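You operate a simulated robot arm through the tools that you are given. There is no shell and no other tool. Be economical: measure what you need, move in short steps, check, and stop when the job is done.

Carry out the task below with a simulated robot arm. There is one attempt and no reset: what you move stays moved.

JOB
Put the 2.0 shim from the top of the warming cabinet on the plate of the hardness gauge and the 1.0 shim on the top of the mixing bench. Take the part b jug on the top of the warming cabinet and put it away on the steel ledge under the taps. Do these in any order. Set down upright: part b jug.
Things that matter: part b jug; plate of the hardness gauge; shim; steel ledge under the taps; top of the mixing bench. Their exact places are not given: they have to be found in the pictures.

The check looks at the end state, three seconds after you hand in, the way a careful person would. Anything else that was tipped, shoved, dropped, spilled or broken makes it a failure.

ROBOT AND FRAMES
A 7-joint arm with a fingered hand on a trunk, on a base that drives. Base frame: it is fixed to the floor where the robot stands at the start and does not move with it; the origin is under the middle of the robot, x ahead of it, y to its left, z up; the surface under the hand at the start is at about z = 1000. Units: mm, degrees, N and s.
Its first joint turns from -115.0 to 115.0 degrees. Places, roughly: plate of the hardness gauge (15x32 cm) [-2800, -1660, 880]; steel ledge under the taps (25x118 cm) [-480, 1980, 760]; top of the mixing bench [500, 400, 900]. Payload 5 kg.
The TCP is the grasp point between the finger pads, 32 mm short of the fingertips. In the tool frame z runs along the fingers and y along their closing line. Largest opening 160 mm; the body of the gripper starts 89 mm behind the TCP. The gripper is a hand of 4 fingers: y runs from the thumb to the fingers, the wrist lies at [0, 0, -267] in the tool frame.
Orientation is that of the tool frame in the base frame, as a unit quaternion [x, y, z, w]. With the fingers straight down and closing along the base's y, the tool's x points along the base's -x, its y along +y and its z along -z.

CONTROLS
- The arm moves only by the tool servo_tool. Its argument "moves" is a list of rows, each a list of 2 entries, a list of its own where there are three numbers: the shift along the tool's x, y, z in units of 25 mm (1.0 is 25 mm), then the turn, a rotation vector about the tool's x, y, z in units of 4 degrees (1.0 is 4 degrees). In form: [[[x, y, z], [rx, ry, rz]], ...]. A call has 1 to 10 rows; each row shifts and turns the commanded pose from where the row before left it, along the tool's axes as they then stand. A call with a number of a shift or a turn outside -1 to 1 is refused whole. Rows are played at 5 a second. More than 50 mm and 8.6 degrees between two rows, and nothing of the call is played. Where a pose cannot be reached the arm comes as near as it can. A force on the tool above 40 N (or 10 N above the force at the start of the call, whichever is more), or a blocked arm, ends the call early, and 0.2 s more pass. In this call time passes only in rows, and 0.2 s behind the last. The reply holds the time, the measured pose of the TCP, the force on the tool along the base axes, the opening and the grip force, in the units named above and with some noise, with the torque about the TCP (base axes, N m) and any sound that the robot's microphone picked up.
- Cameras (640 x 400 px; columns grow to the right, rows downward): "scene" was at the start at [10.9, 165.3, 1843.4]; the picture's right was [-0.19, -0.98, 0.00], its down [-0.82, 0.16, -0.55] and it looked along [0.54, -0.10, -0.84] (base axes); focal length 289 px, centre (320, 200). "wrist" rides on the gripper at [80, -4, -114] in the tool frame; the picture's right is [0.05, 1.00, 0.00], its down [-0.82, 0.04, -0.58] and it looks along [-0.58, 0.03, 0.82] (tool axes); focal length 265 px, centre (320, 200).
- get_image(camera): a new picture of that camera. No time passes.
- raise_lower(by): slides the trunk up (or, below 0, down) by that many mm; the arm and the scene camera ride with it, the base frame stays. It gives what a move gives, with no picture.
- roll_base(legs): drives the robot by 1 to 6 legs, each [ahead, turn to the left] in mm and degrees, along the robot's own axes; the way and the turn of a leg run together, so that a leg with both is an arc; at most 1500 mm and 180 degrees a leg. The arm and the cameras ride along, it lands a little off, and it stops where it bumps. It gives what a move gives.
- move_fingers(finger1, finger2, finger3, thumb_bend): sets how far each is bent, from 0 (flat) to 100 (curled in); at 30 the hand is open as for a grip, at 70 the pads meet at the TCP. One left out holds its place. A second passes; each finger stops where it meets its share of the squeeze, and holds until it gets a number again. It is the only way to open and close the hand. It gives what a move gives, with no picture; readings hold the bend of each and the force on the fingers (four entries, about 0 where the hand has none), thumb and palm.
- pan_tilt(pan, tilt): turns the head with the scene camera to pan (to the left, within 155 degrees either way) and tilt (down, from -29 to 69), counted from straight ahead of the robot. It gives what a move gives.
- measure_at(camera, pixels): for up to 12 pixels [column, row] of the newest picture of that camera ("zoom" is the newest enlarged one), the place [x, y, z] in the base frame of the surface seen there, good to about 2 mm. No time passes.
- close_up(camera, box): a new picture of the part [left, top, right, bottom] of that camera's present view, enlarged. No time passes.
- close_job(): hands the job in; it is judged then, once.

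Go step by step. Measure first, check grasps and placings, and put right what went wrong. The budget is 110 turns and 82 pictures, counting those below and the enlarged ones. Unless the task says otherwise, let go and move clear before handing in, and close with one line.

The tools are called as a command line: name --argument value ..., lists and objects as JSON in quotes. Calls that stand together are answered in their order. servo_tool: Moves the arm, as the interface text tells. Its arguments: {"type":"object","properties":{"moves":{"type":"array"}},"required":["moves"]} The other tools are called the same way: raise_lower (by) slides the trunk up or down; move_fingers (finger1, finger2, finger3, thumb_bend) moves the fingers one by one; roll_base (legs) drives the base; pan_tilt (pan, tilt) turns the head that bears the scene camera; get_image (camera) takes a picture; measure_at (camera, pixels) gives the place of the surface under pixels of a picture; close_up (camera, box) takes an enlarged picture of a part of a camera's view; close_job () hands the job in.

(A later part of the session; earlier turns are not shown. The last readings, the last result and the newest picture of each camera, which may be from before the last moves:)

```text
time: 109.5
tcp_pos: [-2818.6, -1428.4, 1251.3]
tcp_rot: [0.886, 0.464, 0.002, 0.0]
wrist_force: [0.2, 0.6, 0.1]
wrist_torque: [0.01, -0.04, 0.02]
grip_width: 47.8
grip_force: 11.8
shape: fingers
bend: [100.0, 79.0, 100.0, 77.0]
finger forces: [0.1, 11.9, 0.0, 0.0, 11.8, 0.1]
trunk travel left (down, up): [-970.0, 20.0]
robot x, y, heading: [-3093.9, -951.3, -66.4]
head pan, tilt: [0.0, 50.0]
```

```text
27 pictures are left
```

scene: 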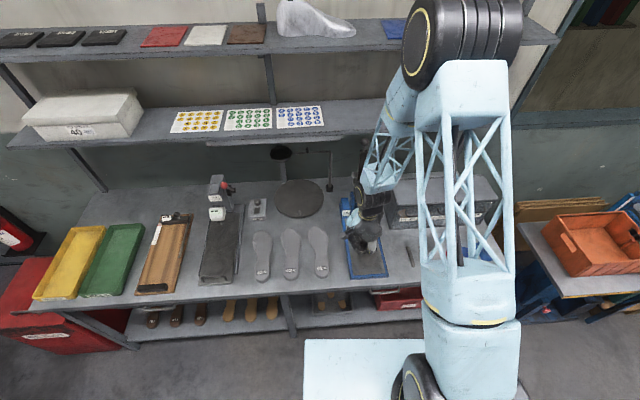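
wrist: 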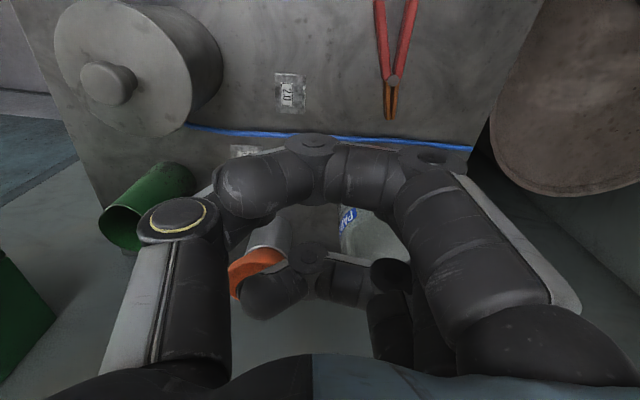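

The hand is over the blue gauge. I zoom to measure the grey plate's corners and lever.

close_up --camera "scene" --box '[320, 180, 416, 290]'

measure_at --camera "scene" --pixels '[[353, 262], [380, 262], [353, 245], [352, 225], [384, 272], [352, 276], [347, 210], [368, 266], [350, 212], [395, 260]]'

get_image --camera "wrist"

```text
3.64 times, centred on (368, 235) of scene
```

zoom: 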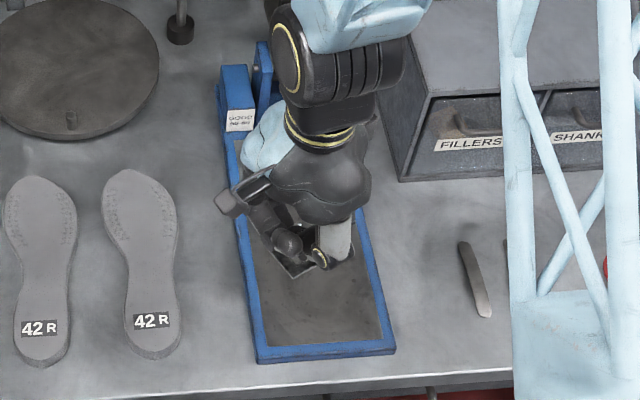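

```text
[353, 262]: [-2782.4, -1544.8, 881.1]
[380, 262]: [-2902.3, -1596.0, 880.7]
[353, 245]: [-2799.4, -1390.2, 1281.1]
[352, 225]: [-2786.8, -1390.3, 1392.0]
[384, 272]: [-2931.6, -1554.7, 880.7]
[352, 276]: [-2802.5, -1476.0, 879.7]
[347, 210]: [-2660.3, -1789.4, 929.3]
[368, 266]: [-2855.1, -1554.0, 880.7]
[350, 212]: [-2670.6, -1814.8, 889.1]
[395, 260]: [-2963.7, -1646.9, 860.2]
```

```text
25 pictures are left
```

wrist: 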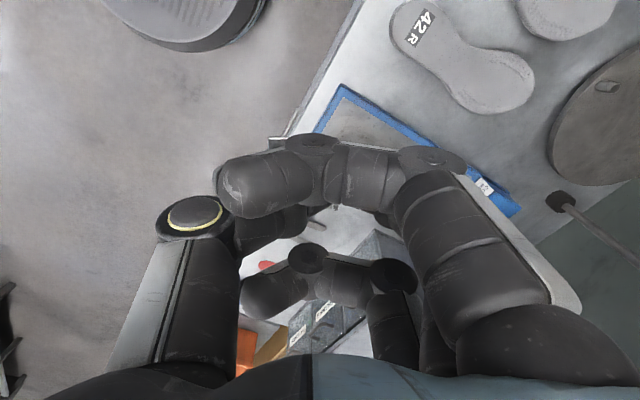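

Plate frame front edge is (-2802,-1476)→(-2932,-1555); grey surface z≈881. I move the TCP to (-2801,-1610) so the shim centre is well inside the plate, then lower the trunk.

servo_tool --moves '[[[-0.93, 0.787, 0], [0, 0, 0]], [[-0.93, 0.787, 0], [0, 0, 0]], [[-0.93, 0.787, 0], [0, 0, 0]], [[-0.93, 0.787, 0], [0, 0, 0]], [[-0.93, 0.787, 0], [0, 0, 0]], [[-0.93, 0.787, 0], [0, 0, 0]], [[0, 0, 0], [0, 0, 0]]]'

raise_lower --by -260

get_image --camera "scene"

```text
time: 111.1
tcp_pos: [-2799.7, -1607.4, 1253.3]
tcp_rot: [0.886, 0.464, 0.001, 0.0]
wrist_force: [-0.5, 0.3, 0.4]
wrist_torque: [0.0, 0.0, 0.01]
grip_width: 47.9
grip_force: 12.0
shape: fingers
bend: [100.0, 79.0, 100.0, 77.0]
finger forces: [0.1, 12.1, 0.0, 0.0, 12.0, 0.0]
trunk travel left (down, up): [-970.0, 20.0]
robot x, y, heading: [-3094.2, -944.3, -66.2]
head pan, tilt: [0.0, 50.0]
```

```text
time: 113.8
tcp_pos: [-2799.7, -1606.6, 992.4]
tcp_rot: [0.886, 0.464, 0.002, 0.001]
wrist_force: [0.2, -0.3, -0.6]
wrist_torque: [0.01, -0.01, -0.01]
grip_width: 47.7
grip_force: 12.2
shape: fingers
bend: [100.0, 79.0, 100.0, 77.0]
finger forces: [0.0, 12.0, 0.1, 0.0, 12.1, 0.0]
trunk travel left (down, up): [-710.0, 280.0]
robot x, y, heading: [-3094.0, -948.3, -66.0]
head pan, tilt: [0.0, 50.0]
```

```text
24 pictures are left
```

scene: 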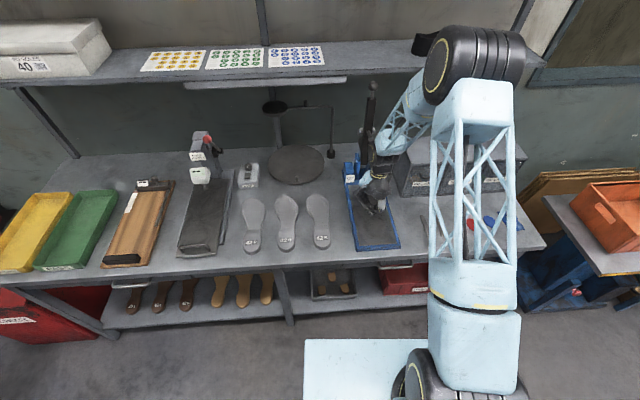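

Clear. I descend to ~922 and check the view and shim.

servo_tool --moves '[[[0, 0, 1], [0, 0, 0]], [[0, 0, 1], [0, 0, 0]], [[0, 0, 0.8], [0, 0, 0]], [[0, 0, 0], [0, 0, 0]]]'

close_up --camera "scene" --box '[340, 160, 412, 260]'

```text
time: 114.8
tcp_pos: [-2799.1, -1608.1, 921.4]
tcp_rot: [0.886, 0.464, 0.001, 0.0]
wrist_force: [0.6, 0.7, 0.8]
wrist_torque: [0.01, 0.0, 0.01]
grip_width: 47.7
grip_force: 11.8
shape: fingers
bend: [100.0, 79.0, 100.0, 77.0]
finger forces: [0.1, 12.0, 0.0, 0.1, 12.0, 0.0]
trunk travel left (down, up): [-710.0, 280.0]
robot x, y, heading: [-3096.0, -947.3, -66.0]
head pan, tilt: [0.0, 50.0]
```

```text
4.00 times, centred on (376, 210) of scene
```

zoom: 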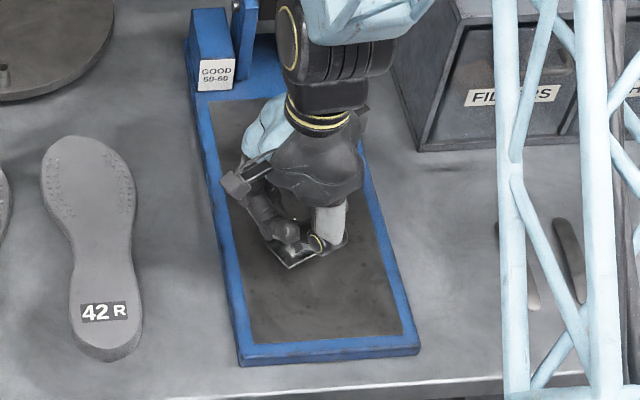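

The shim edge shows at about (300,262). I measure its height above the plate.

measure_at --camera "zoom" --pixels '[[289, 264], [280, 258], [300, 261], [335, 248], [312, 257], [272, 250], [300, 290], [345, 244]]'

servo_tool --moves '[[[0, 0, 0.12], [0, 0, 0]], [[0, 0, 0.08], [0, 0, 0]], [[0, 0, 0], [0, 0, 0]]]'

close_up --camera "scene" --box '[356, 205, 388, 235]'

```text
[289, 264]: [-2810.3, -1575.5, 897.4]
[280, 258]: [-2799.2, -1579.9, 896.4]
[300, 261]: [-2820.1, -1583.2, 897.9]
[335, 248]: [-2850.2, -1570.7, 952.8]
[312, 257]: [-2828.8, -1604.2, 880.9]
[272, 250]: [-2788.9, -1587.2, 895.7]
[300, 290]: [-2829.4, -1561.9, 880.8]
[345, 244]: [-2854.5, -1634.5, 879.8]
```

```text
time: 115.6
tcp_pos: [-2800.6, -1607.4, 917.0]
tcp_rot: [0.886, 0.464, 0.001, 0.0]
wrist_force: [-0.9, 0.1, 0.0]
wrist_torque: [0.02, 0.02, 0.02]
grip_width: 47.7
grip_force: 11.9
shape: fingers
bend: [100.0, 79.0, 100.0, 77.0]
finger forces: [0.0, 12.1, 0.0, 0.0, 12.1, 0.0]
trunk travel left (down, up): [-710.0, 280.0]
robot x, y, heading: [-3100.3, -948.9, -66.4]
head pan, tilt: [0.0, 50.0]
```

```text
13.33 times, centred on (372, 220) of scene
```

zoom: 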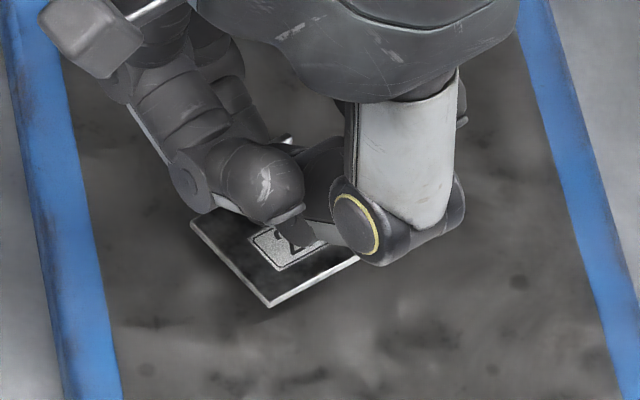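

At TCP 921 the plate's underside was ~13 mm up, so contact should come at ≈908. I lower to 910 and creep.

servo_tool --moves '[[[0, 0, 0.14], [0, 0, 0]], [[0, 0, 0.12], [0, 0, 0]], [[0, 0, 0.06], [0, 0, 0]], [[0, 0, 0], [0, 0, 0]]]'

close_up --camera "scene" --box '[356, 205, 388, 235]'

measure_at --camera "zoom" --pixels '[[200, 230], [230, 265], [265, 300], [310, 280], [345, 258], [240, 240], [265, 330]]'

```text
time: 116.6
tcp_pos: [-2799.7, -1606.8, 909.3]
tcp_rot: [0.886, 0.464, 0.0, 0.001]
wrist_force: [-0.1, 1.0, 7.5]
wrist_torque: [0.01, 0.0, 0.01]
grip_width: 47.5
grip_force: 14.9
shape: fingers
bend: [100.0, 80.0, 100.0, 78.0]
finger forces: [0.0, 12.7, 0.0, 0.0, 17.0, 0.1]
trunk travel left (down, up): [-710.0, 280.0]
robot x, y, heading: [-3092.7, -947.9, -66.5]
head pan, tilt: [0.0, 50.0]
```

```text
13.33 times, centred on (372, 220) of scene
```

zoom: 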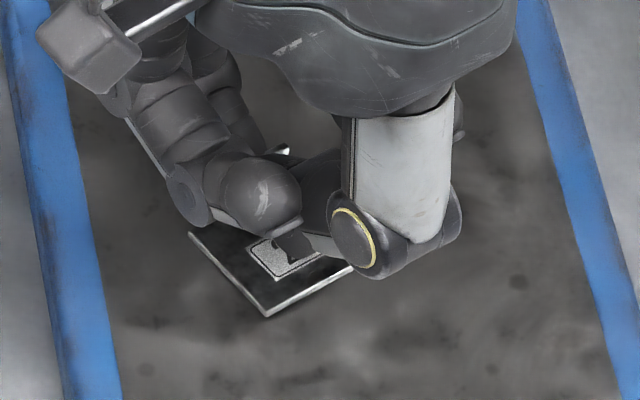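

```text
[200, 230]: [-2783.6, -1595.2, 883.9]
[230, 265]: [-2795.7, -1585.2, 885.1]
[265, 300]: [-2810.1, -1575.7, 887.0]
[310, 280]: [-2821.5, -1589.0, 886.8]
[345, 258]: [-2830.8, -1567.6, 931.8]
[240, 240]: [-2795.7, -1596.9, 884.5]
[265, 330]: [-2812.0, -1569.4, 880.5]
```

Contact at 7.5 N, shim resting on the plate. I release in small stages, easing upward between.

move_fingers --finger2 75 --thumb_bend 74

servo_tool --moves '[[[0, 0, -0.1], [0, 0, 0]], [[0, 0, 0], [0, 0, 0]]]'

move_fingers --finger2 71 --thumb_bend 71

servo_tool --moves '[[[0, 0, -0.08], [0, 0, 0]], [[0, 0, 0], [0, 0, 0]]]'

move_fingers --finger2 68 --thumb_bend 68

servo_tool --moves '[[[0, 0, -0.2], [0, 0, 0]], [[0, 0, 0], [0, 0, 0]]]'

move_fingers --finger2 63 --thumb_bend 63

close_up --camera "scene" --box '[356, 205, 388, 235]'

```text
time: 117.6
tcp_pos: [-2799.6, -1607.0, 910.5]
tcp_rot: [0.886, 0.464, 0.002, 0.003]
wrist_force: [4.4, -4.3, 29.9]
wrist_torque: [-0.23, -0.23, -0.04]
grip_width: 47.8
grip_force: 20.0
shape: fingers
bend: [100.0, 74.0, 100.0, 76.0]
finger forces: [0.0, 17.3, 0.0, 0.0, 22.4, 0.1]
trunk travel left (down, up): [-710.0, 280.0]
robot x, y, heading: [-3094.2, -945.3, -66.2]
head pan, tilt: [0.0, 50.0]
```

```text
time: 118.2
tcp_pos: [-2799.8, -1607.8, 910.5]
tcp_rot: [0.886, 0.463, 0.001, 0.0]
wrist_force: [3.2, -4.1, 15.4]
wrist_torque: [-0.18, -0.21, -0.04]
grip_width: 48.1
grip_force: 12.2
shape: fingers
bend: [100.0, 74.0, 100.0, 76.0]
finger forces: [0.1, 11.4, 0.0, 0.0, 13.3, 0.0]
trunk travel left (down, up): [-710.0, 280.0]
robot x, y, heading: [-3092.8, -950.7, -66.4]
head pan, tilt: [0.0, 50.0]
```

```text
time: 119.2
tcp_pos: [-2799.2, -1607.3, 913.5]
tcp_rot: [0.886, 0.464, 0.002, 0.001]
wrist_force: [5.0, -2.7, 33.4]
wrist_torque: [-0.09, -0.19, -0.02]
grip_width: 48.9
grip_force: 17.9
shape: fingers
bend: [100.0, 71.0, 100.0, 73.0]
finger forces: [0.0, 16.7, 0.0, 0.0, 19.7, 0.0]
trunk travel left (down, up): [-710.0, 280.0]
robot x, y, heading: [-3093.2, -949.8, -66.1]
head pan, tilt: [0.0, 50.0]
```

```text
time: 119.8
tcp_pos: [-2800.4, -1606.1, 912.7]
tcp_rot: [0.886, 0.464, 0.001, 0.0]
wrist_force: [5.1, -5.0, 18.2]
wrist_torque: [-0.13, -0.2, -0.01]
grip_width: 49.5
grip_force: 10.2
shape: fingers
bend: [100.0, 71.0, 100.0, 73.0]
finger forces: [0.1, 11.3, 0.0, 0.0, 9.2, 0.0]
trunk travel left (down, up): [-710.0, 280.0]
robot x, y, heading: [-3091.4, -946.6, -66.2]
head pan, tilt: [0.0, 50.0]
```

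```text
time: 120.8
tcp_pos: [-2799.4, -1606.8, 914.7]
tcp_rot: [0.886, 0.465, 0.001, 0.0]
wrist_force: [4.4, -1.6, 22.0]
wrist_torque: [-0.03, -0.08, 0.01]
grip_width: 49.7
grip_force: 11.4
shape: fingers
bend: [100.0, 70.0, 100.0, 73.0]
finger forces: [0.0, 8.2, 0.1, 0.1, 15.0, 0.0]
trunk travel left (down, up): [-710.0, 280.0]
robot x, y, heading: [-3091.8, -951.4, -66.3]
head pan, tilt: [0.0, 50.0]
```

```text
time: 121.4
tcp_pos: [-2799.3, -1606.5, 916.5]
tcp_rot: [0.886, 0.464, 0.002, -0.001]
wrist_force: [1.0, -0.9, 2.1]
wrist_torque: [0.01, 0.04, -0.02]
grip_width: 50.9
grip_force: 1.3
shape: fingers
bend: [100.0, 68.0, 100.0, 69.0]
finger forces: [0.0, 0.1, 0.1, 0.0, 2.4, 0.0]
trunk travel left (down, up): [-710.0, 280.0]
robot x, y, heading: [-3088.8, -948.2, -66.2]
head pan, tilt: [0.0, 50.0]
```

```text
time: 122.4
tcp_pos: [-2799.3, -1607.1, 919.0]
tcp_rot: [0.886, 0.464, 0.002, 0.001]
wrist_force: [1.7, -3.0, 16.0]
wrist_torque: [0.12, 0.21, 0.01]
grip_width: 51.9
grip_force: 8.2
shape: fingers
bend: [100.0, 63.0, 100.0, 66.0]
finger forces: [0.0, 0.0, 0.0, 0.0, 16.4, 0.1]
trunk travel left (down, up): [-710.0, 280.0]
robot x, y, heading: [-3091.3, -950.1, -66.2]
head pan, tilt: [0.0, 50.0]
```

```text
13.33 times, centred on (372, 220) of scene
```

zoom: 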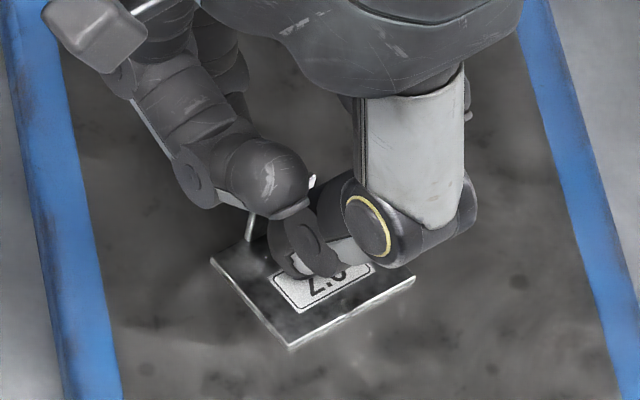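

The tab is free; the thumb is just pressing lightly on the plate. I rise straight up and check.

servo_tool --moves '[[[0, 0, -0.6], [0, 0, 0]], [[0, 0, -1], [0, 0, 0]], [[0, 0, -1], [0, 0, 0]], [[0, 0, -1], [0, 0, 0]], [[0, 0, -1], [0, 0, 0]]]'

raise_lower --by 240

close_up --camera "scene" --box '[320, 190, 416, 300]'

```text
time: 123.6
tcp_pos: [-2800.5, -1606.8, 1033.3]
tcp_rot: [0.886, 0.464, 0.0, 0.001]
wrist_force: [-0.9, -0.5, -0.7]
wrist_torque: [0.0, 0.02, 0.01]
grip_width: 53.9
grip_force: 0.1
shape: fingers
bend: [100.0, 63.0, 100.0, 63.0]
finger forces: [0.1, 0.0, 0.1, 0.0, 0.0, 0.0]
trunk travel left (down, up): [-710.0, 280.0]
robot x, y, heading: [-3092.0, -948.0, -66.4]
head pan, tilt: [0.0, 50.0]
```

```text
time: 126.1
tcp_pos: [-2799.6, -1607.6, 1272.8]
tcp_rot: [0.886, 0.464, 0.0, 0.0]
wrist_force: [1.0, 0.5, -0.4]
wrist_torque: [-0.02, 0.01, -0.01]
grip_width: 53.7
grip_force: 0.0
shape: fingers
bend: [100.0, 63.0, 100.0, 63.0]
finger forces: [0.1, 0.1, 0.1, 0.1, 0.0, 0.1]
trunk travel left (down, up): [-950.0, 40.0]
robot x, y, heading: [-3092.4, -948.4, -66.4]
head pan, tilt: [0.0, 50.0]
```

```text
3.64 times, centred on (368, 245) of scene
```

zoom: 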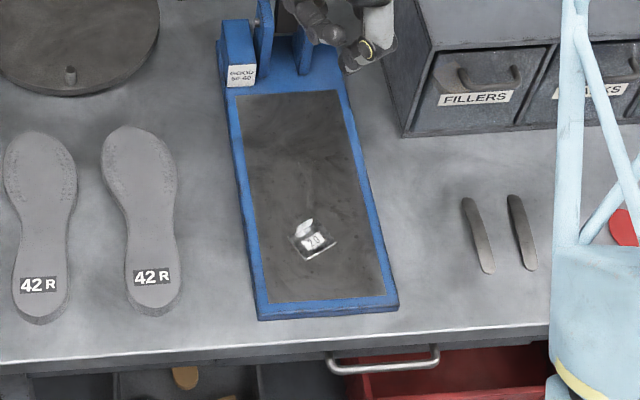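

2.0 shim sits flat on the gauge plate. Now back for the jug: retract the arm and drive back to a waypoint ahead of the cabinet.

servo_tool --moves '[[[0.93, -0.787, 0], [0, 0, 0]], [[0.93, -0.787, 0], [0, 0, 0]], [[0.93, -0.787, 0], [0, 0, 0]], [[0.93, -0.787, 0], [0, 0, 0]], [[0.93, -0.787, 0], [0, 0, 0]], [[0.93, -0.787, 0], [0, 0, 0]]]'

roll_base --legs '[[0, 88.3], [1236, 0], [1236, 0], [0, -21.9]]'

pan_tilt --pan 0 --tilt 45

get_image --camera "scene"

```text
time: 127.5
tcp_pos: [-2818.2, -1422.9, 1274.2]
tcp_rot: [0.886, 0.463, 0.001, 0.0]
wrist_force: [0.2, 0.0, -0.4]
wrist_torque: [-0.02, -0.01, 0.02]
grip_width: 53.9
grip_force: 0.0
shape: fingers
bend: [100.0, 63.0, 100.0, 63.0]
finger forces: [0.0, 0.1, 0.0, 0.0, 0.0, 0.0]
trunk travel left (down, up): [-950.0, 40.0]
robot x, y, heading: [-3094.9, -950.3, -66.0]
head pan, tilt: [0.0, 50.0]
```

```text
time: 144.9
tcp_pos: [-209.8, 6.4, 1273.8]
tcp_rot: [0.495, 0.869, 0.002, -0.001]
wrist_force: [-1.6, -0.3, -0.1]
wrist_torque: [0.03, 0.03, -0.01]
grip_width: 53.8
grip_force: 0.0
shape: fingers
bend: [100.0, 63.0, 100.0, 63.0]
finger forces: [0.0, 0.0, 0.0, 0.0, 0.1, 0.0]
trunk travel left (down, up): [-950.0, 40.0]
robot x, y, heading: [-756.4, -44.7, -1.1]
head pan, tilt: [0.0, 50.0]
```

```text
time: 145.5
tcp_pos: [-209.6, 7.6, 1272.6]
tcp_rot: [0.494, 0.869, 0.0, 0.0]
wrist_force: [0.2, 0.2, 0.4]
wrist_torque: [0.03, 0.03, -0.02]
grip_width: 53.7
grip_force: 0.1
shape: fingers
bend: [100.0, 63.0, 100.0, 63.0]
finger forces: [0.0, 0.0, 0.0, 0.0, 0.0, 0.0]
trunk travel left (down, up): [-950.0, 40.0]
robot x, y, heading: [-756.6, -48.5, -1.0]
head pan, tilt: [0.0, 45.0]
```

```text
18 pictures are left
```

scene: 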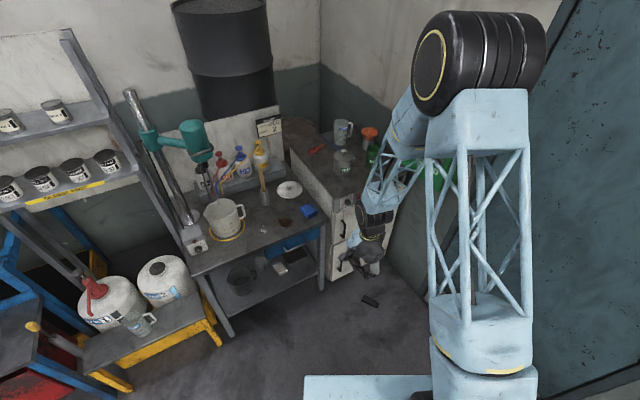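

A small dark object lies on the floor at (370,300); I check it and the jug measurements before driving.

close_up --camera "scene" --box '[310, 240, 420, 330]'

measure_at --camera "scene" --pixels '[[370, 300], [362, 295], [378, 304], [335, 280], [327, 245], [320, 285], [342, 140], [350, 125], [337, 120]]'

```text
4.44 times, centred on (365, 285) of scene
```

zoom: 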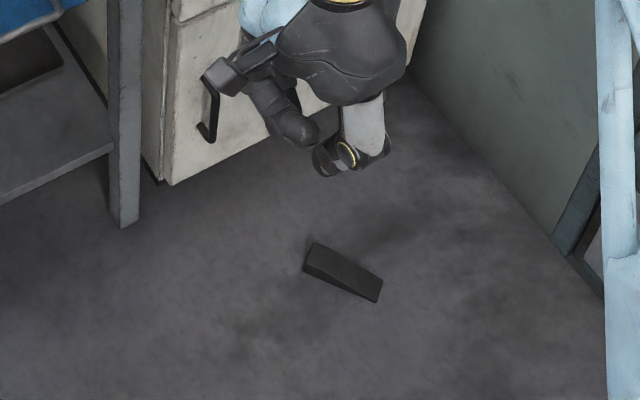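

```text
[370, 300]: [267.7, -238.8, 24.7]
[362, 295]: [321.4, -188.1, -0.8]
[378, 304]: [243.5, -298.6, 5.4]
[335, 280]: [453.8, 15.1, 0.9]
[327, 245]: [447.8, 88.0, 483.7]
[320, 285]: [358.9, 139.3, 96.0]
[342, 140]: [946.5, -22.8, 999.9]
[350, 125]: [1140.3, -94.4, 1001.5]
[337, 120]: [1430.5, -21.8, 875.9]
```

It's a door wedge on the floor at (268,-239); my start spot was clear of it, so I return to about (-15,0) and no further.

roll_base --legs '[[0, 4.4], [735, 0], [0, -3.4]]'

pan_tilt --pan 0 --tilt 45

close_up --camera "scene" --box '[300, 80, 500, 230]'

```text
time: 150.4
tcp_pos: [518.5, 58.9, 1273.6]
tcp_rot: [0.488, 0.873, 0.002, -0.001]
wrist_force: [-0.7, 0.1, 0.3]
wrist_torque: [0.03, 0.02, -0.01]
grip_width: 53.9
grip_force: 0.0
shape: fingers
bend: [100.0, 63.0, 100.0, 63.0]
finger forces: [0.0, 0.0, 0.0, 0.1, 0.1, 0.0]
trunk travel left (down, up): [-950.0, 40.0]
robot x, y, heading: [-27.9, -1.0, -0.1]
head pan, tilt: [0.0, 45.0]
```

```text
time: 151.0
tcp_pos: [518.1, 58.0, 1273.0]
tcp_rot: [0.487, 0.873, 0.001, 0.0]
wrist_force: [1.0, 0.2, 0.5]
wrist_torque: [-0.04, -0.03, -0.01]
grip_width: 53.8
grip_force: 0.1
shape: fingers
bend: [100.0, 63.0, 100.0, 63.0]
finger forces: [0.0, 0.1, 0.0, 0.0, 0.1, 0.0]
trunk travel left (down, up): [-950.0, 40.0]
robot x, y, heading: [-29.1, -0.1, -0.1]
head pan, tilt: [0.0, 45.0]
```

```text
2.67 times, centred on (400, 155) of scene
```

zoom: 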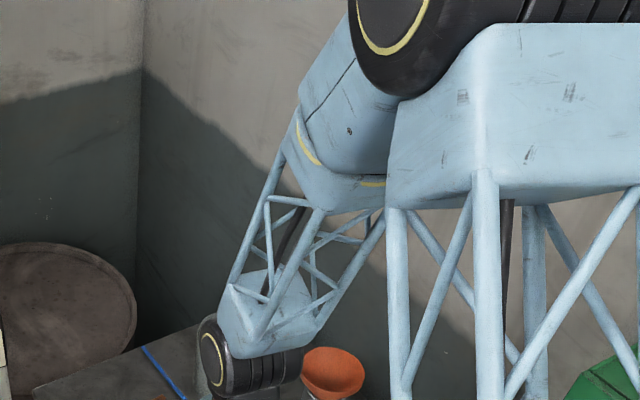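

View is blocked by the arm. I open the hand and move it toward the jug at height, then look with the wrist camera.

move_fingers --finger1 30 --finger2 30 --finger3 30 --thumb_bend 30

servo_tool --moves '[[[-0.584, 0.965, 0], [0, 0, 0]], [[-0.584, 0.965, 0], [0, 0, 0]], [[-0.584, 0.965, 0], [0, 0, 0]], [[-0.584, 0.965, 0], [0, 0, 0]], [[-0.584, 0.965, 0], [0, 0, 0]], [[-0.584, 0.965, 0], [0, 0, 0]], [[-0.584, 0.965, 0], [0, 0, 0]], [[-0.584, 0.965, 0], [0, 0, 0]], [[-0.584, 0.965, 0], [0, 0, 0]], [[-0.584, 0.965, 0], [0, 0, 0]]]'

get_image --camera "wrist"

```text
time: 152.0
tcp_pos: [518.1, 60.5, 1272.4]
tcp_rot: [0.488, 0.873, 0.001, -0.001]
wrist_force: [1.1, 0.8, 0.8]
wrist_torque: [-0.01, 0.0, 0.01]
grip_width: 170.2
grip_force: 0.1
shape: fingers
bend: [30.0, 30.0, 30.0, 30.0]
finger forces: [0.1, 0.0, 0.0, 0.0, 0.0, 0.1]
trunk travel left (down, up): [-950.0, 40.0]
robot x, y, heading: [-26.0, -0.6, -0.1]
head pan, tilt: [0.0, 45.0]
```

```text
time: 154.2
tcp_pos: [800.8, 63.1, 1271.6]
tcp_rot: [0.488, 0.873, 0.001, -0.001]
wrist_force: [0.7, 0.4, 0.1]
wrist_torque: [0.02, -0.01, 0.05]
grip_width: 170.4
grip_force: 0.1
shape: fingers
bend: [30.0, 30.0, 30.0, 30.0]
finger forces: [0.0, 0.0, 0.0, 0.1, 0.1, 0.1]
trunk travel left (down, up): [-950.0, 40.0]
robot x, y, heading: [-28.1, -2.5, 0.0]
head pan, tilt: [0.0, 45.0]
```

```text
15 pictures are left
```

wrist: 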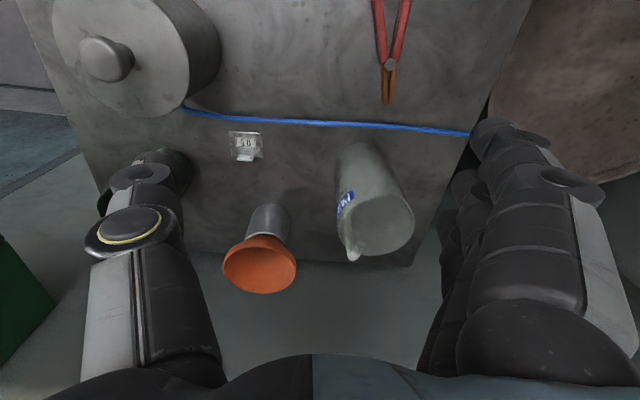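

The jug shows with rim around (378,225). I measure its rim, base and handle.

measure_at --camera "wrist" --pixels '[[412, 225], [395, 200], [350, 205], [365, 190], [352, 258], [352, 240], [336, 160], [360, 145], [385, 160], [380, 228], [400, 243], [375, 252]]'

close_up --camera "wrist" --box '[310, 130, 438, 270]'

```text
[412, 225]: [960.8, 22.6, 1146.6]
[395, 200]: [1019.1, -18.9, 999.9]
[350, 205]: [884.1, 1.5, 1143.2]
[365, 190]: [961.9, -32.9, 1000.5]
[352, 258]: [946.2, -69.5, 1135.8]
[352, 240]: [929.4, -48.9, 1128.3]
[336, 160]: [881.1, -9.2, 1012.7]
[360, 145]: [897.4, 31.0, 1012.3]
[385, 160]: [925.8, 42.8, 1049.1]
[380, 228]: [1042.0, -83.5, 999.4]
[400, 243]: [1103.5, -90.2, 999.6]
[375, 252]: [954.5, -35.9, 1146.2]
```

```text
2.86 times, centred on (374, 200) of wrist
```

zoom: 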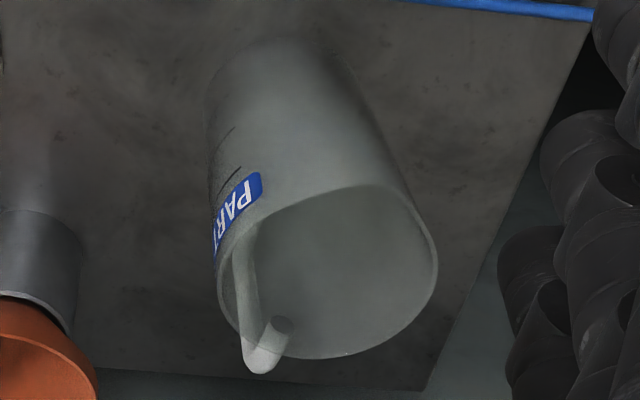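

Jug axis ≈(926,-3), radius ≈44, rim z 1146, handle toward (946,-70); my closing line (31.6°) clears the handle. I centre above it and check the reach.

servo_tool --moves '[[[-0.98, 0.578, 0], [0, 0, 0]], [[-0.98, 0.578, 0], [0, 0, 0]], [[-0.98, 0.578, 0], [0, 0, 0]], [[-0.98, 0.578, 0], [0, 0, 0]], [[-0.98, 0.578, 0], [0, 0, 0]], [[0, 0, 0], [0, 0, 0]]]'

get_image --camera "wrist"

```text
time: 155.6
tcp_pos: [924.4, -5.7, 1271.6]
tcp_rot: [0.488, 0.873, 0.001, 0.0]
wrist_force: [-0.2, 0.1, -0.1]
wrist_torque: [-0.02, -0.04, -0.03]
grip_width: 170.3
grip_force: 0.0
shape: fingers
bend: [30.0, 30.0, 30.0, 30.0]
finger forces: [0.0, 0.0, 0.0, 0.0, 0.0, 0.1]
trunk travel left (down, up): [-950.0, 40.0]
robot x, y, heading: [-31.9, 3.3, 0.1]
head pan, tilt: [0.0, 45.0]
```

```text
13 pictures are left
```

wrist: 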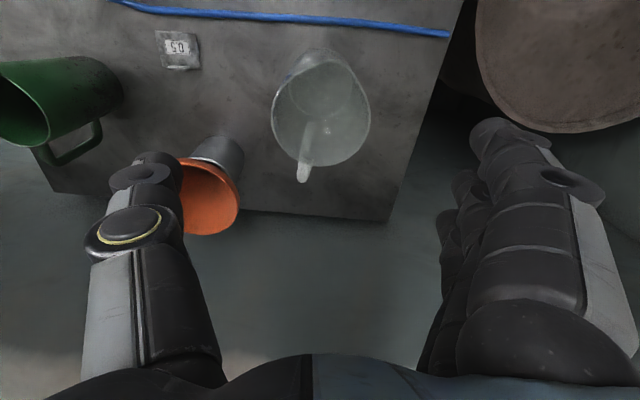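

Rim is centred under the hand (ellipse centre ≈(320,112)). I lower with the trunk to TCP z≈1087.

raise_lower --by -185

get_image --camera "wrist"

```text
time: 157.7
tcp_pos: [926.7, -5.6, 1087.9]
tcp_rot: [0.488, 0.873, 0.002, 0.0]
wrist_force: [-0.7, -0.1, 7.5]
wrist_torque: [0.0, 0.07, 0.06]
grip_width: 170.5
grip_force: 3.2
shape: fingers
bend: [30.0, 30.0, 30.0, 30.0]
finger forces: [0.1, 2.2, 0.1, 0.0, 4.8, 0.0]
trunk travel left (down, up): [-765.0, 225.0]
robot x, y, heading: [-26.4, 1.3, 0.1]
head pan, tilt: [0.0, 45.0]
```

```text
12 pictures are left
```

wrist: 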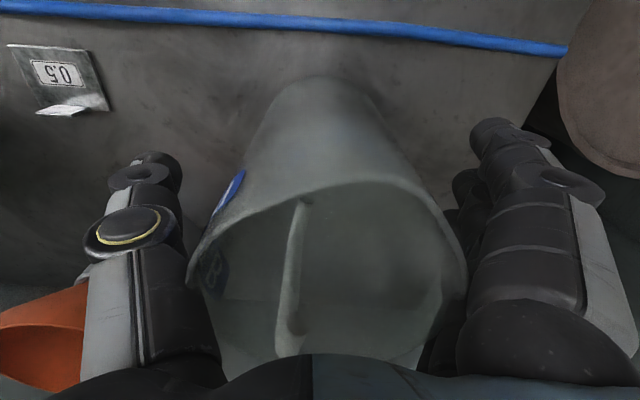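

The straight fingertips touched the table lightly (7.5 N). I raise 18 mm, then close all fingers evenly on the jug body.

raise_lower --by 18

move_fingers --finger1 48 --finger2 48 --finger3 48 --thumb_bend 48

```text
time: 158.3
tcp_pos: [926.4, -4.8, 1102.8]
tcp_rot: [0.488, 0.873, 0.001, -0.001]
wrist_force: [-0.6, -0.6, -0.8]
wrist_torque: [0.03, 0.03, -0.05]
grip_width: 170.6
grip_force: 0.0
shape: fingers
bend: [30.0, 30.0, 30.0, 30.0]
finger forces: [0.0, 0.0, 0.1, 0.1, 0.0, 0.1]
trunk travel left (down, up): [-783.0, 207.0]
robot x, y, heading: [-28.6, -0.9, 0.1]
head pan, tilt: [0.0, 45.0]
```

```text
time: 159.3
tcp_pos: [926.2, -5.9, 1104.0]
tcp_rot: [0.488, 0.873, 0.002, 0.0]
wrist_force: [-1.2, 0.6, 0.1]
wrist_torque: [-0.01, -0.01, 0.0]
grip_width: 99.8
grip_force: 0.3
shape: fingers
bend: [48.0, 48.0, 48.0, 48.0]
finger forces: [0.0, 0.2, 0.0, 0.0, 0.0, 0.1]
trunk travel left (down, up): [-783.0, 207.0]
robot x, y, heading: [-28.4, -1.0, 0.2]
head pan, tilt: [0.0, 45.0]
```

Width 100 mm, still just off the 88 mm body. I close further.

move_fingers --finger1 56 --finger2 56 --finger3 56 --thumb_bend 56

get_image --camera "wrist"

```text
time: 160.3
tcp_pos: [926.5, -6.6, 1103.6]
tcp_rot: [0.488, 0.873, 0.001, 0.0]
wrist_force: [0.2, -0.3, 0.5]
wrist_torque: [0.02, 0.0, 0.01]
grip_width: 86.5
grip_force: 10.8
shape: fingers
bend: [52.0, 50.0, 54.0, 53.0]
finger forces: [3.0, 6.2, 1.4, 0.0, 11.2, 0.0]
trunk travel left (down, up): [-783.0, 207.0]
robot x, y, heading: [-27.2, -2.1, 0.3]
head pan, tilt: [0.0, 45.0]
```

```text
11 pictures are left
```

wrist: 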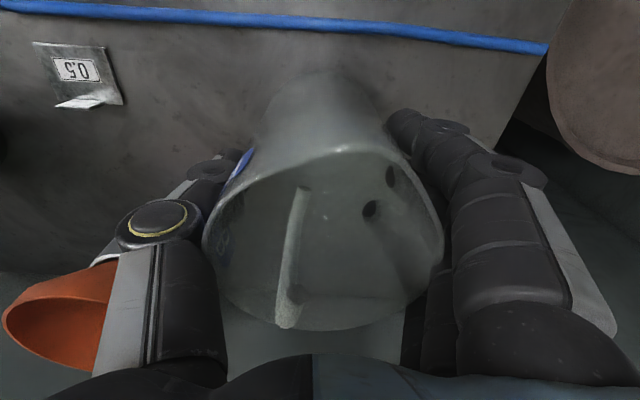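

All digits are on the jug (3/6/1.4 vs 11 N). I squeeze more, then lift by trunk.

move_fingers --finger1 64 --finger2 62 --finger3 66 --thumb_bend 66

raise_lower --by 40

get_image --camera "wrist"

```text
time: 161.3
tcp_pos: [925.1, -6.0, 1103.1]
tcp_rot: [0.488, 0.873, 0.001, -0.001]
wrist_force: [-0.7, 0.1, 0.2]
wrist_torque: [0.01, 0.02, 0.01]
grip_width: 84.0
grip_force: 28.8
shape: fingers
bend: [54.0, 50.0, 56.0, 57.0]
finger forces: [8.6, 10.3, 9.5, 0.0, 28.7, 0.0]
trunk travel left (down, up): [-783.0, 207.0]
robot x, y, heading: [-27.8, -0.2, 0.2]
head pan, tilt: [0.0, 45.0]
```

```text
time: 162.2
tcp_pos: [926.3, -7.2, 1142.8]
tcp_rot: [0.488, 0.873, 0.001, -0.001]
wrist_force: [0.6, -0.1, -1.1]
wrist_torque: [0.02, -0.02, 0.06]
grip_width: 84.4
grip_force: 28.0
shape: fingers
bend: [54.0, 50.0, 56.0, 57.0]
finger forces: [8.6, 10.3, 9.5, 0.0, 28.8, 0.0]
trunk travel left (down, up): [-823.0, 167.0]
robot x, y, heading: [-28.5, 0.8, 0.1]
head pan, tilt: [0.0, 45.0]
```

```text
10 pictures are left
```

wrist: 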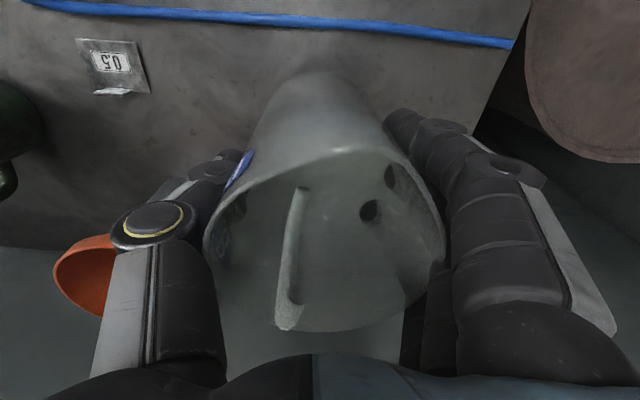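

The jug is in the grasp and lifted. I raise it well above the canister knob, retract the arm in two calls, and back out.

raise_lower --by 150

servo_tool --moves '[[[0.75, -0.97, 0], [0, 0, 0]], [[0.75, -0.97, 0], [0, 0, 0]], [[0.75, -0.97, 0], [0, 0, 0]], [[0.75, -0.97, 0], [0, 0, 0]], [[0.75, -0.97, 0], [0, 0, 0]], [[0.75, -0.97, 0], [0, 0, 0]], [[0.75, -0.97, 0], [0, 0, 0]], [[0.75, -0.97, 0], [0, 0, 0]], [[0.75, -0.97, 0], [0, 0, 0]], [[0.75, -0.97, 0], [0, 0, 0]]]'

roll_base --legs '[[-850, 0]]'

pan_tilt --pan 78 --tilt 35

get_image --camera "scene"

```text
time: 163.9
tcp_pos: [926.4, -6.1, 1294.8]
tcp_rot: [0.488, 0.873, 0.001, -0.001]
wrist_force: [0.4, 0.1, -1.1]
wrist_torque: [0.03, 0.01, -0.03]
grip_width: 84.2
grip_force: 28.6
shape: fingers
bend: [54.0, 50.0, 56.0, 57.0]
finger forces: [8.7, 10.4, 9.4, 0.1, 28.8, 0.0]
trunk travel left (down, up): [-973.0, 17.0]
robot x, y, heading: [-26.9, -1.6, -0.1]
head pan, tilt: [0.0, 45.0]
```

```text
time: 166.1
tcp_pos: [619.3, 27.1, 1293.3]
tcp_rot: [0.488, 0.873, 0.001, 0.0]
wrist_force: [-0.2, -0.4, -0.9]
wrist_torque: [-0.01, -0.02, -0.01]
grip_width: 84.3
grip_force: 28.7
shape: fingers
bend: [54.0, 50.0, 56.0, 57.0]
finger forces: [8.7, 10.3, 9.8, 0.0, 28.4, 0.0]
trunk travel left (down, up): [-973.0, 17.0]
robot x, y, heading: [-30.0, -3.0, 0.3]
head pan, tilt: [0.0, 45.0]
```

```text
time: 170.6
tcp_pos: [-235.8, 30.1, 1293.5]
tcp_rot: [0.482, 0.876, 0.002, 0.0]
wrist_force: [0.0, 0.5, -0.8]
wrist_torque: [0.01, 0.02, 0.0]
grip_width: 84.0
grip_force: 28.3
shape: fingers
bend: [54.0, 50.0, 56.0, 57.0]
finger forces: [8.8, 10.5, 9.7, 0.0, 28.3, 0.0]
trunk travel left (down, up): [-973.0, 17.0]
robot x, y, heading: [-883.1, -2.6, 0.8]
head pan, tilt: [0.0, 45.0]
```

```text
time: 172.1
tcp_pos: [-234.6, 30.8, 1294.3]
tcp_rot: [0.482, 0.876, 0.001, -0.001]
wrist_force: [-0.2, 0.2, -0.7]
wrist_torque: [0.01, -0.03, -0.03]
grip_width: 84.0
grip_force: 28.8
shape: fingers
bend: [54.0, 50.0, 56.0, 57.0]
finger forces: [8.9, 10.4, 9.9, 0.0, 28.3, 0.0]
trunk travel left (down, up): [-973.0, 17.0]
robot x, y, heading: [-881.8, -7.6, 0.9]
head pan, tilt: [78.0, 35.0]
```

```text
9 pictures are left
```

scene: 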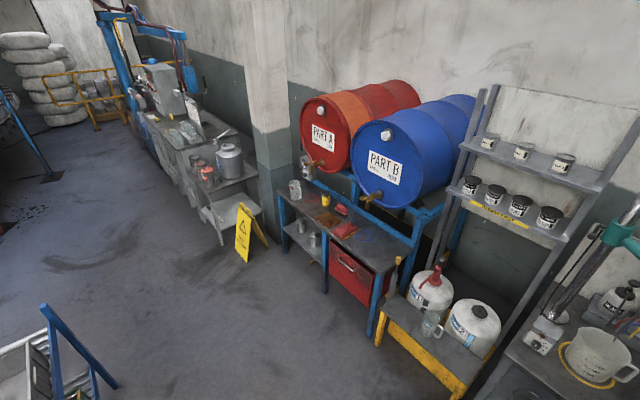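

The steel ledge under the drum taps runs from (285,195) to (390,265). I zoom in and measure it.

close_up --camera "scene" --box '[270, 165, 410, 285]'

measure_at --camera "scene" --pixels '[[282, 195], [376, 272], [396, 252], [310, 183], [330, 213], [362, 240], [375, 255], [350, 250], [372, 205], [325, 170], [370, 335], [250, 260]]'

```text
3.33 times, centred on (340, 225) of scene
```

zoom: 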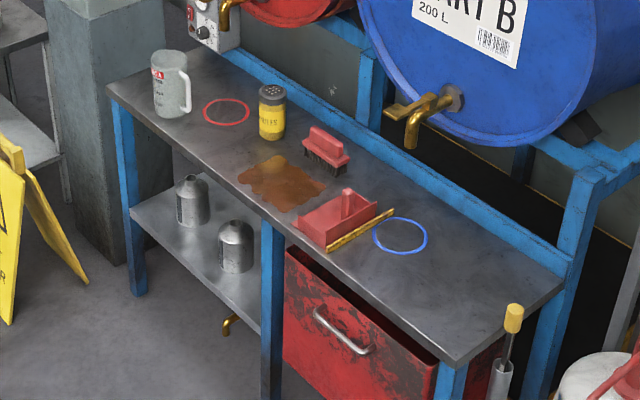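

```text
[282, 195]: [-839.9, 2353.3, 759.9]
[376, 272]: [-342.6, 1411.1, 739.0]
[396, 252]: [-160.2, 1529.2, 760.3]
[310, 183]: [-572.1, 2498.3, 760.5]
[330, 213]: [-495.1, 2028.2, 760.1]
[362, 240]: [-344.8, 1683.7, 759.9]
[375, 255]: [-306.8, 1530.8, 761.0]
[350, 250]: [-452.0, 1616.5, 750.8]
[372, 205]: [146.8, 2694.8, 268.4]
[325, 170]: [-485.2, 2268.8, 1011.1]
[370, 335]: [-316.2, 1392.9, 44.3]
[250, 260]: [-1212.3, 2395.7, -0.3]
```

Ledge z=760 with a blue ring under the Part B tap. I measure ring, tap, drum face and neighbours from this zoom.

measure_at --camera "zoom" --pixels '[[375, 237], [427, 237], [400, 217], [400, 254], [410, 145], [395, 110], [450, 135], [390, 212], [345, 195], [440, 345], [560, 265], [512, 315]]'

measure_at --camera "scene" --pixels '[[362, 195], [368, 200], [375, 190], [390, 200], [355, 160], [400, 185], [430, 205], [398, 262], [410, 215]]'

```text
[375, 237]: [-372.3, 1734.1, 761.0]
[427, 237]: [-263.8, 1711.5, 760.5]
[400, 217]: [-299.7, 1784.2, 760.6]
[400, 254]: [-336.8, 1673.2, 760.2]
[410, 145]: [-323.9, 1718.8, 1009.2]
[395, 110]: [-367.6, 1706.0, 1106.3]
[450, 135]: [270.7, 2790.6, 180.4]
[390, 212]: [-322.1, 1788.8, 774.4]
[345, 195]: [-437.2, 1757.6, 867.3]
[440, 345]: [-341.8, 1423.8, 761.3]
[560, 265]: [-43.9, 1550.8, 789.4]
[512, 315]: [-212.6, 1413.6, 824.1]
```

```text
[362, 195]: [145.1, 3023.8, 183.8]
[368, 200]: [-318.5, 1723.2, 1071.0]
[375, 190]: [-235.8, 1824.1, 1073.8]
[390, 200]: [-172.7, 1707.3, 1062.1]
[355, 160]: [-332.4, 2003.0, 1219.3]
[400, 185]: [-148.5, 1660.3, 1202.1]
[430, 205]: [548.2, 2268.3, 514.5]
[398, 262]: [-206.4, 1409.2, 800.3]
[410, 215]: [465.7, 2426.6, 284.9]
```

The spot right under the tap would jam the hand on it (tap at (-324,1719), z 1009–1106), so I'll set the jug on the clear right end of the ledge, centre ≈(-298,1558). Driving to about (-935,1223), then facing the ledge.

roll_base --legs '[[0, 91.6], [1229, 0], [0, -64.7]]'

pan_tilt --pan 0 --tilt 50

get_image --camera "scene"

```text
time: 185.5
tcp_pos: [-356.2, 1568.2, 1294.0]
tcp_rot: [0.267, 0.964, 0.001, -0.001]
wrist_force: [-0.5, -0.9, -1.8]
wrist_torque: [0.03, 0.0, 0.02]
grip_width: 83.7
grip_force: 27.2
shape: fingers
bend: [54.0, 50.0, 56.0, 58.0]
finger forces: [8.6, 9.6, 9.7, 0.1, 26.4, 0.0]
trunk travel left (down, up): [-973.0, 17.0]
robot x, y, heading: [-920.6, 1242.8, 27.3]
head pan, tilt: [78.0, 35.0]
```

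```text
time: 187.0
tcp_pos: [-356.7, 1569.0, 1294.1]
tcp_rot: [0.267, 0.964, 0.001, 0.0]
wrist_force: [-0.6, -0.3, -1.1]
wrist_torque: [-0.02, 0.0, 0.03]
grip_width: 83.6
grip_force: 27.0
shape: fingers
bend: [54.0, 50.0, 56.0, 58.0]
finger forces: [8.6, 9.6, 9.7, 0.0, 26.4, 0.1]
trunk travel left (down, up): [-973.0, 17.0]
robot x, y, heading: [-917.5, 1247.4, 27.4]
head pan, tilt: [0.0, 50.0]
```

```text
7 pictures are left
```

scene: 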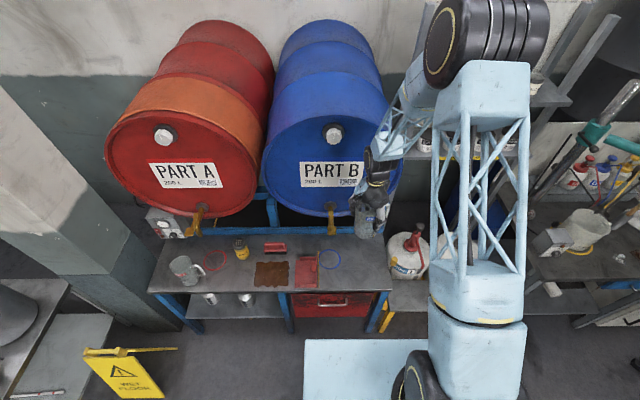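

Jug is above the ledge region. I rotate the hand −31° to square with the ledge, shift over the target, and re-measure the ledge end.

measure_at --camera "scene" --pixels '[[390, 288], [345, 285], [385, 255], [372, 275], [355, 270], [330, 220], [345, 210], [332, 205], [404, 235]]'

servo_tool --moves '[[[0, 0, 0], [0, 0, 0.975]], [[0, 0, 0], [0, 0, 0.975]], [[0, 0, 0], [0, 0, 0.975]], [[0, 0, 0], [0, 0, 0.975]], [[0, 0, 0], [0, 0, 0.975]], [[0, 0, 0], [0, 0, 0.975]], [[0, 0, 0], [0, 0, 0.975]], [[0, 0, 0], [0, 0, 0.975]], [[-0.735, 0.946, 0], [0, 0, 0]], [[-0.735, 0.946, 0], [0, 0, 0]]]'

```text
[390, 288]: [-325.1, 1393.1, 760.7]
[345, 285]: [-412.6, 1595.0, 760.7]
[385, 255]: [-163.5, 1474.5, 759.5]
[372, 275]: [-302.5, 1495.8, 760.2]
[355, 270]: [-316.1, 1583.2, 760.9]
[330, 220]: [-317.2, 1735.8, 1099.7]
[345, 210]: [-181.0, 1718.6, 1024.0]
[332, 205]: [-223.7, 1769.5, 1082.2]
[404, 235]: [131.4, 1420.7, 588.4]
```

```text
time: 189.2
tcp_pos: [-297.9, 1556.8, 1292.0]
tcp_rot: [0.516, 0.856, 0.002, -0.001]
wrist_force: [0.2, 0.2, -1.6]
wrist_torque: [0.02, 0.01, 0.02]
grip_width: 83.3
grip_force: 27.2
shape: fingers
bend: [54.0, 50.0, 56.0, 58.0]
finger forces: [8.6, 9.5, 9.8, 0.0, 26.4, 0.0]
trunk travel left (down, up): [-973.0, 17.0]
robot x, y, heading: [-920.1, 1245.9, 27.8]
head pan, tilt: [0.0, 50.0]
```

TCP is over the target at (-298,1557). I lower by trunk to about 200 mm above, and check the clearance to the tap.

raise_lower --by -300

get_image --camera "scene"

```text
time: 192.2
tcp_pos: [-297.4, 1557.4, 991.6]
tcp_rot: [0.517, 0.856, 0.001, -0.001]
wrist_force: [-0.1, 0.4, -1.0]
wrist_torque: [0.04, 0.0, 0.01]
grip_width: 83.5
grip_force: 26.7
shape: fingers
bend: [54.0, 50.0, 56.0, 58.0]
finger forces: [8.7, 9.4, 9.9, 0.0, 26.4, 0.0]
trunk travel left (down, up): [-673.0, 317.0]
robot x, y, heading: [-922.6, 1245.4, 27.4]
head pan, tilt: [0.0, 50.0]
```

```text
6 pictures are left
```

scene: 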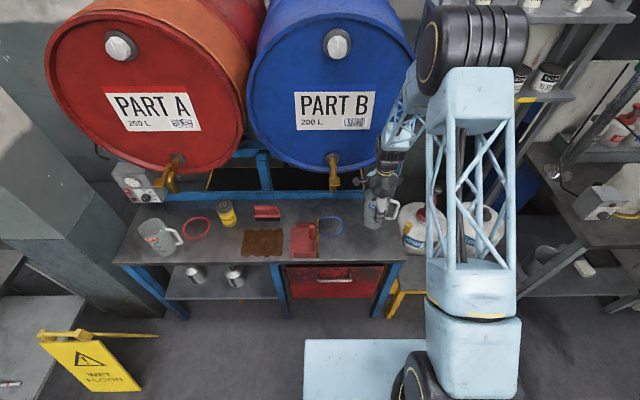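

Clear of the tap, handle toward the free end. I lower 118 mm more, leaving ~10 mm, and check.

raise_lower --by -118

close_up --camera "scene" --box '[300, 130, 430, 250]'

```text
time: 193.7
tcp_pos: [-298.4, 1556.6, 874.4]
tcp_rot: [0.517, 0.856, 0.001, -0.001]
wrist_force: [0.1, 0.3, -1.5]
wrist_torque: [0.01, 0.02, 0.01]
grip_width: 83.2
grip_force: 27.5
shape: fingers
bend: [54.0, 50.0, 56.0, 58.0]
finger forces: [8.7, 9.5, 9.9, 0.0, 26.4, 0.0]
trunk travel left (down, up): [-555.0, 435.0]
robot x, y, heading: [-920.9, 1248.4, 27.4]
head pan, tilt: [0.0, 50.0]
```

```text
3.33 times, centred on (365, 190) of scene
```

zoom: 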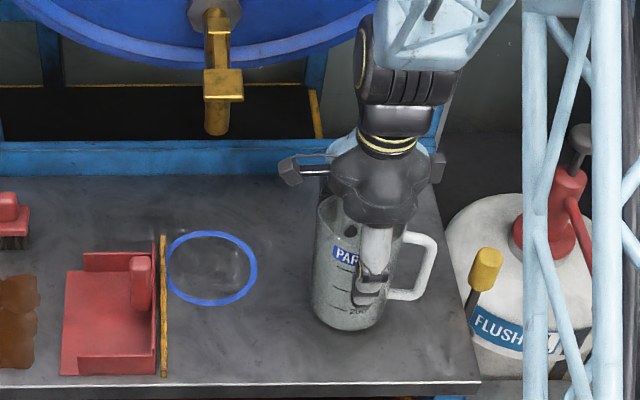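

Jug hangs upright ~10 mm above the ledge, fully over it. I creep down to contact.

servo_tool --moves '[[[0, 0, 0.2], [0, 0, 0]], [[0, 0, 0.1], [0, 0, 0]], [[0, 0, 0.06], [0, 0, 0]], [[0, 0, 0], [0, 0, 0]]]'

servo_tool --moves '[[[0, 0, 0.06], [0, 0, 0]], [[0, 0, 0], [0, 0, 0]]]'

```text
time: 194.7
tcp_pos: [-297.2, 1557.5, 865.2]
tcp_rot: [0.517, 0.856, 0.001, -0.001]
wrist_force: [-0.2, 0.1, -0.3]
wrist_torque: [0.02, 0.03, 0.0]
grip_width: 83.3
grip_force: 26.7
shape: fingers
bend: [54.0, 50.0, 56.0, 58.0]
finger forces: [8.6, 9.6, 9.9, 0.1, 26.4, 0.0]
trunk travel left (down, up): [-555.0, 435.0]
robot x, y, heading: [-918.1, 1244.6, 27.5]
head pan, tilt: [0.0, 50.0]
```

```text
time: 195.3
tcp_pos: [-296.4, 1557.7, 863.9]
tcp_rot: [0.517, 0.856, 0.001, -0.001]
wrist_force: [-0.7, -0.6, 4.0]
wrist_torque: [0.1, -0.17, 0.02]
grip_width: 83.4
grip_force: 27.5
shape: fingers
bend: [54.0, 50.0, 56.0, 58.0]
finger forces: [8.9, 9.4, 10.1, 0.1, 26.7, 0.0]
trunk travel left (down, up): [-555.0, 435.0]
robot x, y, heading: [-917.8, 1242.5, 27.3]
head pan, tilt: [0.0, 50.0]
```

Contact at 4 N, right where expected. I release in two stages.

move_fingers --finger1 50 --finger2 48 --finger3 52 --thumb_bend 52

move_fingers --finger1 38 --finger2 38 --finger3 38 --thumb_bend 38

close_up --camera "scene" --box '[300, 130, 430, 250]'

```text
time: 196.3
tcp_pos: [-297.0, 1557.8, 863.5]
tcp_rot: [0.516, 0.856, 0.001, -0.001]
wrist_force: [0.7, 0.2, 2.0]
wrist_torque: [0.04, 0.03, 0.02]
grip_width: 88.9
grip_force: 1.9
shape: fingers
bend: [50.0, 47.0, 52.0, 52.0]
finger forces: [0.2, 2.1, 0.1, 0.0, 1.2, 0.0]
trunk travel left (down, up): [-555.0, 435.0]
robot x, y, heading: [-921.6, 1244.9, 27.4]
head pan, tilt: [0.0, 50.0]
```

```text
time: 197.3
tcp_pos: [-297.6, 1557.2, 864.3]
tcp_rot: [0.517, 0.856, 0.0, -0.002]
wrist_force: [0.2, -0.1, -0.7]
wrist_torque: [-0.02, 0.01, 0.02]
grip_width: 138.4
grip_force: 0.0
shape: fingers
bend: [38.0, 38.0, 38.0, 38.0]
finger forces: [0.0, 0.1, 0.1, 0.0, 0.0, 0.1]
trunk travel left (down, up): [-555.0, 435.0]
robot x, y, heading: [-922.9, 1244.9, 27.7]
head pan, tilt: [0.0, 50.0]
```

```text
3.33 times, centred on (365, 190) of scene
```

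zoom: 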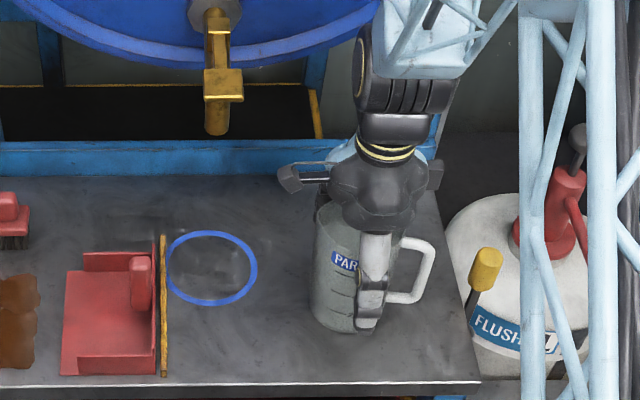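

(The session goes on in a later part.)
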